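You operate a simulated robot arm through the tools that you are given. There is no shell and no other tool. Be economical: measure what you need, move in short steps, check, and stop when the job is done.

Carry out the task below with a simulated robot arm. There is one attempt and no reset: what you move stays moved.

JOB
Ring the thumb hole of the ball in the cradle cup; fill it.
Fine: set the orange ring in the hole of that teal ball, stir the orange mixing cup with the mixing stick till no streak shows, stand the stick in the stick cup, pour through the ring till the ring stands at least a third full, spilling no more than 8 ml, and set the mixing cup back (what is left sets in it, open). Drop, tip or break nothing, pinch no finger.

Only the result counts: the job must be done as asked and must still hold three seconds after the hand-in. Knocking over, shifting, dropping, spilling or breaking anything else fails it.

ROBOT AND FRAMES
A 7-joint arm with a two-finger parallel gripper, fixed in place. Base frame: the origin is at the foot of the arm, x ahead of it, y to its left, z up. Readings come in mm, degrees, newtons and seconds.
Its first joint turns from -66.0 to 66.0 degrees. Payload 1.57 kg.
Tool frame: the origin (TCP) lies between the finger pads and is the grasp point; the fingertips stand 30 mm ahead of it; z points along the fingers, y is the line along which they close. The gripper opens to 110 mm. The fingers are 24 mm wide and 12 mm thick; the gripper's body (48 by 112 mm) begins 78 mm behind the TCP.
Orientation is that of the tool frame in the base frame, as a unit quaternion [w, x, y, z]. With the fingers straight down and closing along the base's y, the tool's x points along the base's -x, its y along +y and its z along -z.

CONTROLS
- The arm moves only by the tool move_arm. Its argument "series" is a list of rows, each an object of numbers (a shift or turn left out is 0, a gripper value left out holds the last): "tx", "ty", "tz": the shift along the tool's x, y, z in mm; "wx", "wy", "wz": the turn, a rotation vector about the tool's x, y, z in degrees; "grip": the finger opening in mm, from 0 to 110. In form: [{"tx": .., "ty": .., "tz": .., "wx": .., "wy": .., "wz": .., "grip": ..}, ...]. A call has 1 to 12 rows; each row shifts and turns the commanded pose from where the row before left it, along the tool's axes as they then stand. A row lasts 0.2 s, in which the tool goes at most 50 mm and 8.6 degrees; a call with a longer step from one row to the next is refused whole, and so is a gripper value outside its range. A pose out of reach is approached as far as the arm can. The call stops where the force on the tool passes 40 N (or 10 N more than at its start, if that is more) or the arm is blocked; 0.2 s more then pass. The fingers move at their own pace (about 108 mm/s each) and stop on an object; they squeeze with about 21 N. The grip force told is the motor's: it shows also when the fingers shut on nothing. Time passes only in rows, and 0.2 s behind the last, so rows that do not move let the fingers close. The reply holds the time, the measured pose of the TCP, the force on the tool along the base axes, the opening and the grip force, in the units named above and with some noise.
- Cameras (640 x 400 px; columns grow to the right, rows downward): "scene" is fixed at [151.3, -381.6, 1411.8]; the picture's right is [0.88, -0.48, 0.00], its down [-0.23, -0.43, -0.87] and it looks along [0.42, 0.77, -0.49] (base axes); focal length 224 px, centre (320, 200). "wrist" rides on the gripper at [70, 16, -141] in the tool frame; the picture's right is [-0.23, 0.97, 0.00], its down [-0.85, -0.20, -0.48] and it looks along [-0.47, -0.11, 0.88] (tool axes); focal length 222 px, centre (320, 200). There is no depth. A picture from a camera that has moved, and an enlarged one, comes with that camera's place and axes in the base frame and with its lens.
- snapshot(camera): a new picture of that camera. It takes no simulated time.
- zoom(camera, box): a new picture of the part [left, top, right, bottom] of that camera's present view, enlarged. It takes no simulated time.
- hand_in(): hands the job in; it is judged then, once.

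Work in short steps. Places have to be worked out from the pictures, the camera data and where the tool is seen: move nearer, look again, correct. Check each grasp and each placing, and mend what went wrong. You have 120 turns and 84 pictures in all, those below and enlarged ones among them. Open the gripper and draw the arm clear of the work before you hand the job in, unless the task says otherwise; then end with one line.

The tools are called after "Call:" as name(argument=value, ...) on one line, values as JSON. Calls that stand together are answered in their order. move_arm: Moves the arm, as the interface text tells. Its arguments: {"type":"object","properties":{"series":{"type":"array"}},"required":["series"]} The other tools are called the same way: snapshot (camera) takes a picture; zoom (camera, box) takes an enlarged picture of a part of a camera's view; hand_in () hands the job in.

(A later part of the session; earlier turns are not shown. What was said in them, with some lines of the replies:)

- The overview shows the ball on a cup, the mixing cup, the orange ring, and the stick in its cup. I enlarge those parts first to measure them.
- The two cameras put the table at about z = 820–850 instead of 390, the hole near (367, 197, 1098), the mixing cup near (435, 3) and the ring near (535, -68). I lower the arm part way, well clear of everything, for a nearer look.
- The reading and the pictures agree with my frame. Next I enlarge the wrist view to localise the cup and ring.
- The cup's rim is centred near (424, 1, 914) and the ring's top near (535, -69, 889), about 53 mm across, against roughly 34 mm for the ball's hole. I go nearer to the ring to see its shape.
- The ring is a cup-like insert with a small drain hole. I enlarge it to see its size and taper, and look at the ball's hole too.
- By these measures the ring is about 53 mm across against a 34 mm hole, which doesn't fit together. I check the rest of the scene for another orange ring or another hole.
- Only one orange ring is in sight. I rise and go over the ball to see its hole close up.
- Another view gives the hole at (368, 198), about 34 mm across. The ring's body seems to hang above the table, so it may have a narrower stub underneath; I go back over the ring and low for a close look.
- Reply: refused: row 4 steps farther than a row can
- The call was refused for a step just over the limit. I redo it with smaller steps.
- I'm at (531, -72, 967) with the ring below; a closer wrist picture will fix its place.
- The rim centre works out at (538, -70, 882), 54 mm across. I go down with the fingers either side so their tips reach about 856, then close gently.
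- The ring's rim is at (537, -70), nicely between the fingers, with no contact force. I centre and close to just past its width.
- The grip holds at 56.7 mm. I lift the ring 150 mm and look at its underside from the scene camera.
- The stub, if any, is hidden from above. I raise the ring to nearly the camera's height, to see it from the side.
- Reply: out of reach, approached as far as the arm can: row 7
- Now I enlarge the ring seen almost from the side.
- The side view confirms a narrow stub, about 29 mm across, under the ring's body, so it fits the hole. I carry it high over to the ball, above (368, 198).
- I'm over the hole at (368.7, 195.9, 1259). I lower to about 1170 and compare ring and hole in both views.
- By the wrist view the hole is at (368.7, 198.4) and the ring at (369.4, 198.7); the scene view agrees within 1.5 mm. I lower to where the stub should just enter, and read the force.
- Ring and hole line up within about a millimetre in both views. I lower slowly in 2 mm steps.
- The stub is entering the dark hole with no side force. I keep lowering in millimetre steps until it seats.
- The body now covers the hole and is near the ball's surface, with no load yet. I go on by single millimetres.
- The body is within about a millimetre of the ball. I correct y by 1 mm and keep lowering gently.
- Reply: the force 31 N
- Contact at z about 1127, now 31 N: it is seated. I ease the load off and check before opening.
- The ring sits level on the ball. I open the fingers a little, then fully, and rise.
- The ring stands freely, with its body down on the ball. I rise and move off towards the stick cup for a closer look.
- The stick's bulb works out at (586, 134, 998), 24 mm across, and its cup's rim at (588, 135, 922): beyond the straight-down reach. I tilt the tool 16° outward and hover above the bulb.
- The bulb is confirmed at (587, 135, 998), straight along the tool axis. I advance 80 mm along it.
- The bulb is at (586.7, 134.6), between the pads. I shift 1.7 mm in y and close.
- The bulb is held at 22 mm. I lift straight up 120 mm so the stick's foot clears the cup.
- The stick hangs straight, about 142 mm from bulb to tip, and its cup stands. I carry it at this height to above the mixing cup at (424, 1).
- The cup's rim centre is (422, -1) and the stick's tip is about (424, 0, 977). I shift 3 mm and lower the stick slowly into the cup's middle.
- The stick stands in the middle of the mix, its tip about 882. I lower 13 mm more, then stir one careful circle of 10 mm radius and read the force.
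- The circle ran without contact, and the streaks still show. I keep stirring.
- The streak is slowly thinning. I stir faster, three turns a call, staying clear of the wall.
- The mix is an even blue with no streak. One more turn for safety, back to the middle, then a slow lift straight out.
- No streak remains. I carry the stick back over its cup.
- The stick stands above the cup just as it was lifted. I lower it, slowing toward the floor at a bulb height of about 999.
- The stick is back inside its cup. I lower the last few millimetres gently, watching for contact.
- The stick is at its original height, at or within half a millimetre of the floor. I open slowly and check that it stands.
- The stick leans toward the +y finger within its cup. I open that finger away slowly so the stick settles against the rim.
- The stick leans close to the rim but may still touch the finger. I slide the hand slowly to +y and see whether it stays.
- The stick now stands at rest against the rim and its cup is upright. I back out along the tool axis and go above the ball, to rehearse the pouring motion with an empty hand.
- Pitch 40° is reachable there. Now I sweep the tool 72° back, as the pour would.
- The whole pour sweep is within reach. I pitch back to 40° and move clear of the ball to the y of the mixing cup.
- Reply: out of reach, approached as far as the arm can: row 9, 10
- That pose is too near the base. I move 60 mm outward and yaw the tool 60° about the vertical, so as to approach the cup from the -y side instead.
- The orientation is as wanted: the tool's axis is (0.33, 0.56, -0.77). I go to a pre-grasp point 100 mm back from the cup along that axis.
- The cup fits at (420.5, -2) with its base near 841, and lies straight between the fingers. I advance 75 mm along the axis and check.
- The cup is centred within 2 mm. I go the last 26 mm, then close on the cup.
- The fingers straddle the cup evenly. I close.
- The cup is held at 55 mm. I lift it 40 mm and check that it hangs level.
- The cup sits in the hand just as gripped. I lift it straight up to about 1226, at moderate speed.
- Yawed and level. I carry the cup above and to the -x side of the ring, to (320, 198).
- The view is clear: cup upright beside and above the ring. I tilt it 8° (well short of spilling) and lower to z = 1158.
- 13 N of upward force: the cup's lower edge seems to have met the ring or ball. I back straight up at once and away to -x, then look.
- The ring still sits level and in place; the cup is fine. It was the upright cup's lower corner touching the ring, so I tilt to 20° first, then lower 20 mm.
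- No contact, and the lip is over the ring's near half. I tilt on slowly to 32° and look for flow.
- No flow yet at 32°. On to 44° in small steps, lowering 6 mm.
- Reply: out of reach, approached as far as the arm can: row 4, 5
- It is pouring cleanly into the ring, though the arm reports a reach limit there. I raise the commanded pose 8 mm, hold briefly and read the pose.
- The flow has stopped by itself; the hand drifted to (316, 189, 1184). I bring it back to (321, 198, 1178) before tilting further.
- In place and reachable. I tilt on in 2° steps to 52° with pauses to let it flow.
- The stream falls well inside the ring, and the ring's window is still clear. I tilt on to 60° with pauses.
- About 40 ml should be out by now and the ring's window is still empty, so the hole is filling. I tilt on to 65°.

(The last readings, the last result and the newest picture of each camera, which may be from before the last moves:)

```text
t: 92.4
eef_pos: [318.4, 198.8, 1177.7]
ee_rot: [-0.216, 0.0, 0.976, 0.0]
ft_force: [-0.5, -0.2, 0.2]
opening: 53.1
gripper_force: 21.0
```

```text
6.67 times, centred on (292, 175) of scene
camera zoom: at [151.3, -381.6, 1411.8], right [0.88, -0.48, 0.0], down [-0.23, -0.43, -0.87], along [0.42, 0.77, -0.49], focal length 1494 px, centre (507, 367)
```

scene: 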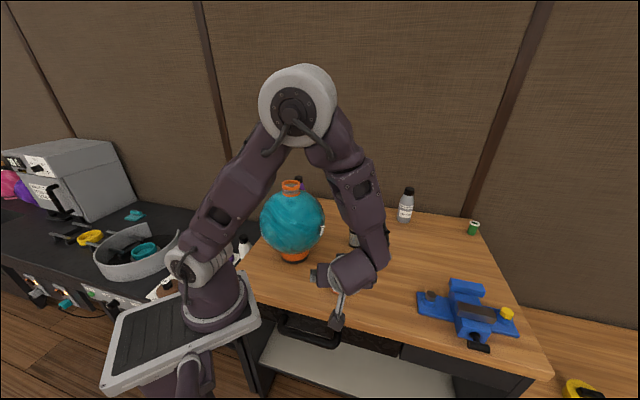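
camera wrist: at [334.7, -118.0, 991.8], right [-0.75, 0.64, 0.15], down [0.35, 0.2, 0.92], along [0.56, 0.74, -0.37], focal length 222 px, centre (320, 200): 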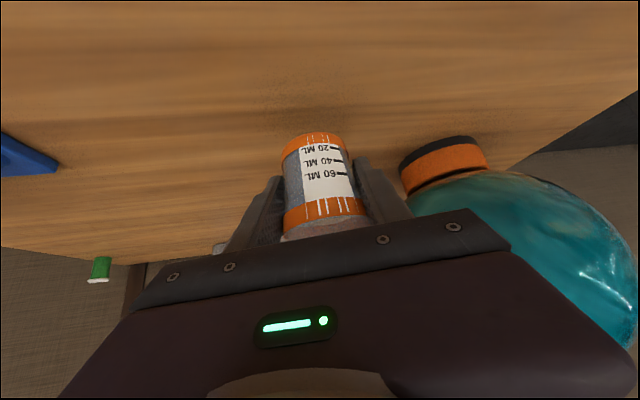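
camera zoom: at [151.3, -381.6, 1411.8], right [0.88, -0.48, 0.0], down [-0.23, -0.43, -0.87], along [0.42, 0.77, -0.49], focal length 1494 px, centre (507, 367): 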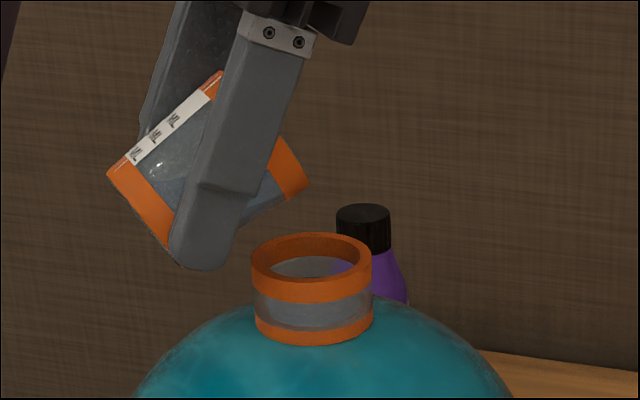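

The flow has stopped at 65°, and the ring's window looks bluer. I zoom right in on it.

Call:
zoom(camera="scene", box=[276, 174, 308, 200])

```text
15.38 times, centred on (292, 187) of scene
camera zoom: at [151.3, -381.6, 1411.8], right [0.88, -0.48, 0.0], down [-0.23, -0.43, -0.87], along [0.42, 0.77, -0.49], focal length 3449 px, centre (751, 400)
```

zoom: 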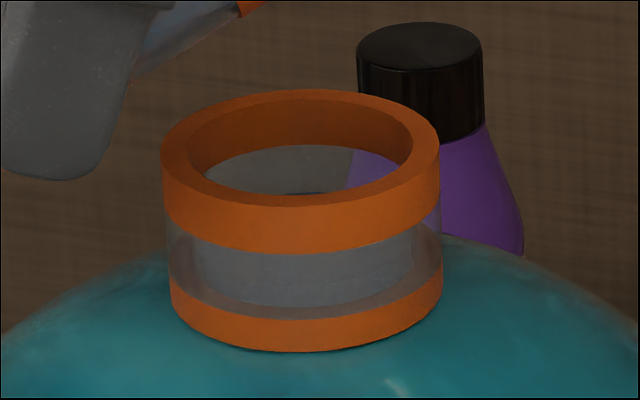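

A thin blue edge shows inside the ring, so the liquid has reached its lower part, with some 20 mm of freeboard. I tilt 4° more to add roughly 10 ml.

Call:
move_arm(series=[{"wy": 1}, {"wy": 0}, {"wy": 1}, {"wy": 0}, {"wy": 1}, {"wy": 0}, {"wy": 1}, {"wy": 0}, {"wy": 0}, {"wy": 0}, {"wy": 0}])

Call:
zoom(camera="scene", box=[268, 166, 308, 200])

```text
t: 94.8
eef_pos: [317.9, 199.2, 1178.2]
ee_rot: [-0.251, 0.0, 0.968, 0.0]
ft_force: [-0.8, 0.2, -0.5]
opening: 52.8
gripper_force: 20.5
```

```text
11.76 times, centred on (288, 183) of scene
camera zoom: at [151.3, -381.6, 1411.8], right [0.88, -0.48, 0.0], down [-0.23, -0.43, -0.87], along [0.42, 0.77, -0.49], focal length 2637 px, centre (696, 400)
```

zoom: 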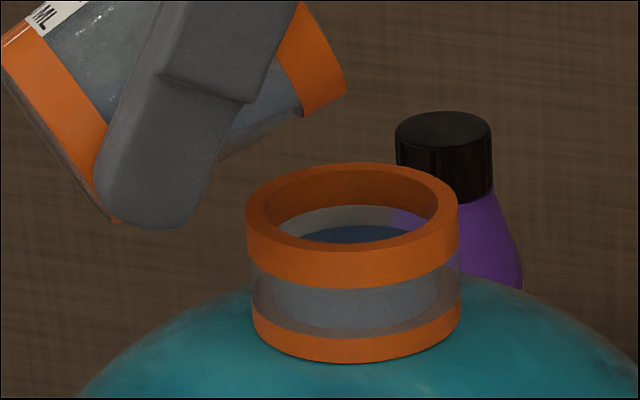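

The surface is now visible, some 16 mm below the rim, roughly a third full. For margin I tilt 6° more.

Call:
move_arm(series=[{"wy": 1}, {"wy": 0}, {"wy": 1}, {"wy": 0}, {"wy": 1}, {"wy": 0}, {"wy": 1}, {"wy": 0}, {"wy": 1}, {"wy": 0}, {"wy": 1}, {"wy": 0}])

Call:
move_arm(series=[{"wy": 0}, {"wy": 0}, {"wy": 0}, {"wy": 0}])

Call:
zoom(camera="scene", box=[268, 166, 308, 200])

```text
t: 97.4
eef_pos: [317.5, 199.9, 1177.1]
ee_rot: [-0.301, 0.0, 0.954, 0.0]
ft_force: [-0.8, -0.3, -0.2]
opening: 52.9
gripper_force: 21.1
```

```text
t: 98.4
eef_pos: [318.7, 198.6, 1177.9]
ee_rot: [-0.301, -0.001, 0.954, -0.001]
ft_force: [0.3, 0.1, -1.1]
opening: 52.7
gripper_force: 21.2
```

```text
11.76 times, centred on (288, 183) of scene
camera zoom: at [151.3, -381.6, 1411.8], right [0.88, -0.48, 0.0], down [-0.23, -0.43, -0.87], along [0.42, 0.77, -0.49], focal length 2637 px, centre (696, 400)
```

zoom: 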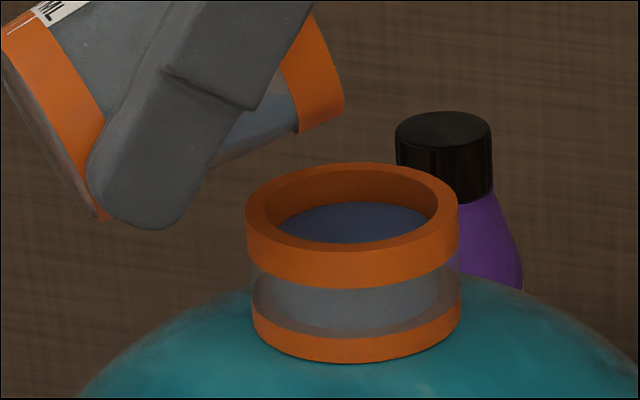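

The ring is now about 60 % full with some 9 mm of freeboard, and nothing is spilt. I tilt the cup back, rise, and bring it upright.

Call:
move_arm(series=[{"wy": -8}, {"wy": -8}, {"wy": -8}, {"tx": 4.8, "tz": -24.5}, {"tx": 4.8, "tz": -24.5}, {"wy": -8}, {"wy": -8}, {"wy": -8}, {"wy": -8}, {"wy": -8}, {"wy": -8}, {"wy": -3}])

```text
t: 101.0
eef_pos: [316.9, 200.5, 1227.5]
ee_rot: [0.343, 0.0, 0.939, 0.001]
ft_force: [0.3, -0.2, 0.1]
opening: 52.7
gripper_force: 20.9
```

The cup is upright again at (317, 200, 1228). I carry it back above its place and yaw back 60°.

Call:
move_arm(series=[{"tx": -11.3, "ty": -28.8, "tz": 9.5}, {"tx": -11.3, "ty": -28.8, "tz": 9.5}, {"tx": -11.3, "ty": -28.8, "tz": 9.5}, {"tx": -11.3, "ty": -28.8, "tz": 9.5}, {"tx": -11.3, "ty": -28.8, "tz": 9.5}, {"tx": -11.3, "ty": -28.8, "tz": 9.5}, {"tx": -11.3, "ty": -28.8, "tz": 9.5}])

Call:
move_arm(series=[{"wx": -5.47, "wz": -6.51}, {"wx": -5.47, "wz": -6.51}, {"wx": -5.47, "wz": -6.51}, {"wx": -5.47, "wz": -6.51}, {"wx": -5.47, "wz": -6.51}, {"wx": -5.47, "wz": -6.51}, {"wx": -5.47, "wz": -6.51}])

```text
t: 102.6
eef_pos: [422.6, -3.1, 1228.0]
ee_rot: [0.342, 0.0, 0.94, -0.001]
ft_force: [-0.5, 0.6, 0.0]
opening: 52.7
gripper_force: 20.8
```

```text
t: 104.2
eef_pos: [421.9, -1.2, 1228.8]
ee_rot: [0.298, -0.468, 0.815, 0.168]
ft_force: [-0.5, 0.0, -0.3]
opening: 52.9
gripper_force: 20.8
```

I lower the cup straight down toward its place, stopping short at about 915.

Call:
move_arm(series=[{"tx": 9.7, "tz": 11.5}, {"tx": 21.3, "tz": 25.3}, {"tx": 21.3, "tz": 25.3}, {"tx": 21.3, "tz": 25.3}, {"tx": 21.3, "tz": 25.3}, {"tx": 21.3, "tz": 25.3}, {"tx": 21.3, "tz": 25.3}, {"tx": 21.3, "tz": 25.3}, {"tx": 21.3, "tz": 25.3}, {"tx": 21.3, "tz": 25.3}, {"tx": 0}])

Call:
snapshot(camera="wrist")

```text
t: 106.6
eef_pos: [421.6, -3.7, 914.7]
ee_rot: [0.297, -0.467, 0.816, 0.17]
ft_force: [0.2, -0.3, -1.4]
opening: 52.9
gripper_force: 21.5
```

```text
2 pictures are left
camera wrist: at [335.1, -119.2, 977.8], right [-0.75, 0.64, 0.15], down [0.35, 0.2, 0.92], along [0.56, 0.74, -0.37], focal length 222 px, centre (320, 200)
```

wrist: 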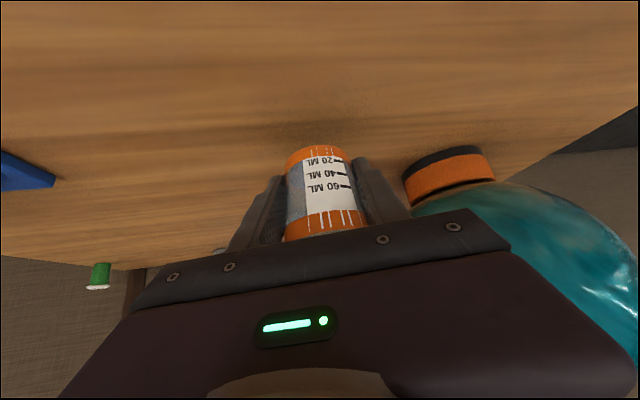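

The cup has ridden up about 11 mm in the hand, so its base should land at a TCP height near 876. I go to 884, then creep down.

Call:
move_arm(series=[{"tx": 6.4, "tz": 7.7}, {"tx": 6.4, "tz": 7.7}, {"tx": 6.4, "tz": 7.7}, {"tx": 0}])

Call:
move_arm(series=[{"tx": 1.3, "tz": 1.55}, {"tx": 1.3, "tz": 1.55}, {"tx": 0}])

```text
t: 107.6
eef_pos: [421.3, -3.7, 884.9]
ee_rot: [0.296, -0.467, 0.816, 0.17]
ft_force: [-0.4, -0.3, 0.7]
opening: 52.9
gripper_force: 20.4
```

```text
t: 108.4
eef_pos: [421.1, -2.7, 881.8]
ee_rot: [0.297, -0.466, 0.816, 0.169]
ft_force: [-0.9, -0.5, -0.7]
opening: 52.9
gripper_force: 20.8
```

Call:
move_arm(series=[{"tx": 0.65, "tz": 0.77}, {"tx": 0.65, "tz": 0.77}, {"tx": 0}])

Call:
move_arm(series=[{"tx": 0.65, "tz": 0.77}, {"tx": 0}])

Call:
move_arm(series=[{"tx": 0.65, "tz": 0.77}, {"tx": 0}])

```text
t: 109.0
eef_pos: [422.8, -0.5, 879.6]
ee_rot: [0.3, -0.466, 0.815, 0.17]
ft_force: [-0.7, -0.1, 7.1]
opening: 52.8
gripper_force: 20.7
stopped in row 3: the force on the tool passed its limit (the readings are from after the stop); the commanded pose is now the measured one
```

```text
t: 109.7
eef_pos: [423.7, -1.6, 880.5]
ee_rot: [0.3, -0.467, 0.814, 0.172]
ft_force: [-1.0, -0.9, 6.2]
opening: 52.8
gripper_force: 20.6
stopped in row 2: the force on the tool passed its limit (the readings are from after the stop); the commanded pose is now the measured one
```

```text
t: 110.2
eef_pos: [422.7, -1.7, 880.6]
ee_rot: [0.303, -0.466, 0.813, 0.172]
ft_force: [-0.1, -1.7, 6.6]
opening: 52.9
gripper_force: 20.6
stopped in row 2: the force on the tool passed its limit (the readings are from after the stop); the commanded pose is now the measured one
```

The cup is standing on the table, contact at z about 880. I open the fingers gently.

Call:
move_arm(series=[{"grip": 55}, {"grip": 57}, {"grip": 60}, {"grip": 66}, {"grip": 74}, {"grip": 84}])

Call:
move_arm(series=[{"grip": 110}, {"grip": 110}])

```text
t: 111.6
eef_pos: [423.4, -1.3, 881.4]
ee_rot: [0.303, -0.465, 0.814, 0.171]
ft_force: [13.9, -17.2, 27.8]
opening: 65.1
gripper_force: 0.0
```

```text
t: 112.0
eef_pos: [425.3, -3.2, 881.1]
ee_rot: [0.304, -0.465, 0.814, 0.169]
ft_force: [0.6, -3.2, 4.8]
opening: 107.6
gripper_force: 0.1
stopped in row 2: the force on the tool passed its limit (the readings are from after the stop); the commanded pose is now the measured one
```

Force showed while opening, likely a fingertip brushing the table. The fingers are now wide open; I back out slowly along the tool axis and watch the force.

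Call:
move_arm(series=[{"tz": -3}, {"tz": -5}, {"tz": 0}])

Call:
snapshot(camera="wrist")

```text
t: 112.8
eef_pos: [422.5, -7.3, 886.5]
ee_rot: [0.304, -0.465, 0.814, 0.17]
ft_force: [0.6, 0.0, 0.1]
opening: 110.1
gripper_force: 0.0
```

```text
1 pictures are left
camera wrist: at [334.7, -122.8, 948.6], right [-0.75, 0.65, 0.14], down [0.34, 0.19, 0.92], along [0.57, 0.74, -0.36], focal length 222 px, centre (320, 200)
```

wrist: 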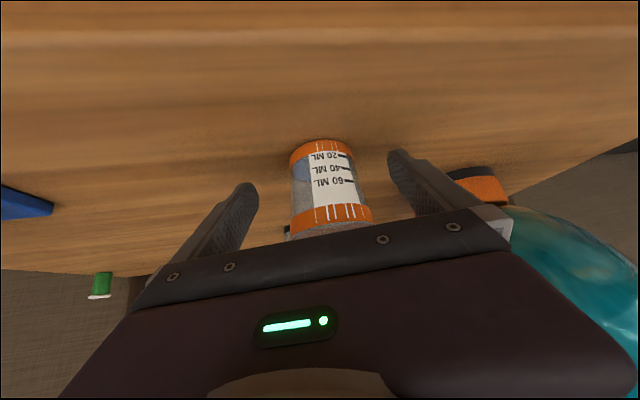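

The cup stands upright within a few millimetres of its old place. I back out along the tool axis and rise well clear.

Call:
move_arm(series=[{"tz": -15}, {"tz": -25}, {"tz": -35}, {"tz": -40}, {"tx": -20, "tz": -30}, {"tx": -20, "tz": -35}, {"tx": -20, "tz": -35}, {"tx": -20, "tz": -35}, {"tx": -20, "tz": -35}, {"tx": -20, "tz": -35}])

Call:
move_arm(series=[{"ty": -30}, {"ty": -30}, {"ty": -30}, {"ty": -30}, {"ty": 0}])

Call:
snapshot(camera="scene")

```text
t: 115.0
eef_pos: [362.9, -105.9, 1207.2]
ee_rot: [0.302, -0.464, 0.815, 0.169]
ft_force: [0.0, 0.9, -0.1]
opening: 110.0
gripper_force: 0.1
```

```text
t: 116.2
eef_pos: [465.5, -167.5, 1207.8]
ee_rot: [0.304, -0.465, 0.814, 0.169]
ft_force: [0.0, -0.1, 0.3]
opening: 109.8
gripper_force: 0.0
```

```text
0 pictures are left
```

scene: 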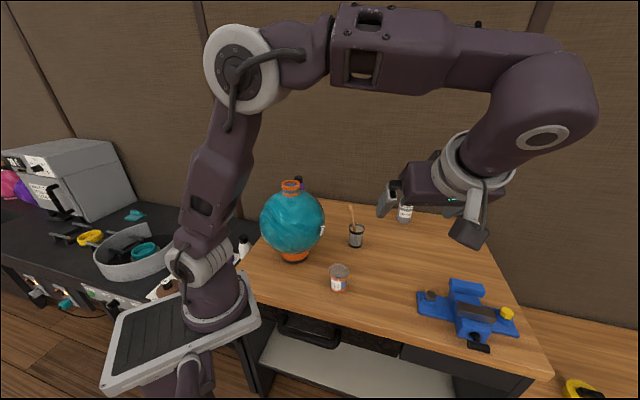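

The last picture shows the ring on the ball, the stick standing in its cup, the mixing cup upright in its place, and the arm clear with the gripper open. I hand in.

Call:
hand_in()

```text
The job is handed in.
```

The job is handed in: the ring is seated in the ball's hole and about 60% full, with no spill seen. The mix was streak-free, the stick leans in its cup against the rim, and the mixing cup is upright within a few millimetres of its old spot. The cup once touched the ring or ball at about 13 N, and the hand met resistance, probably the table, while releasing the cup. Neither knocked or tipped anything that I could see.
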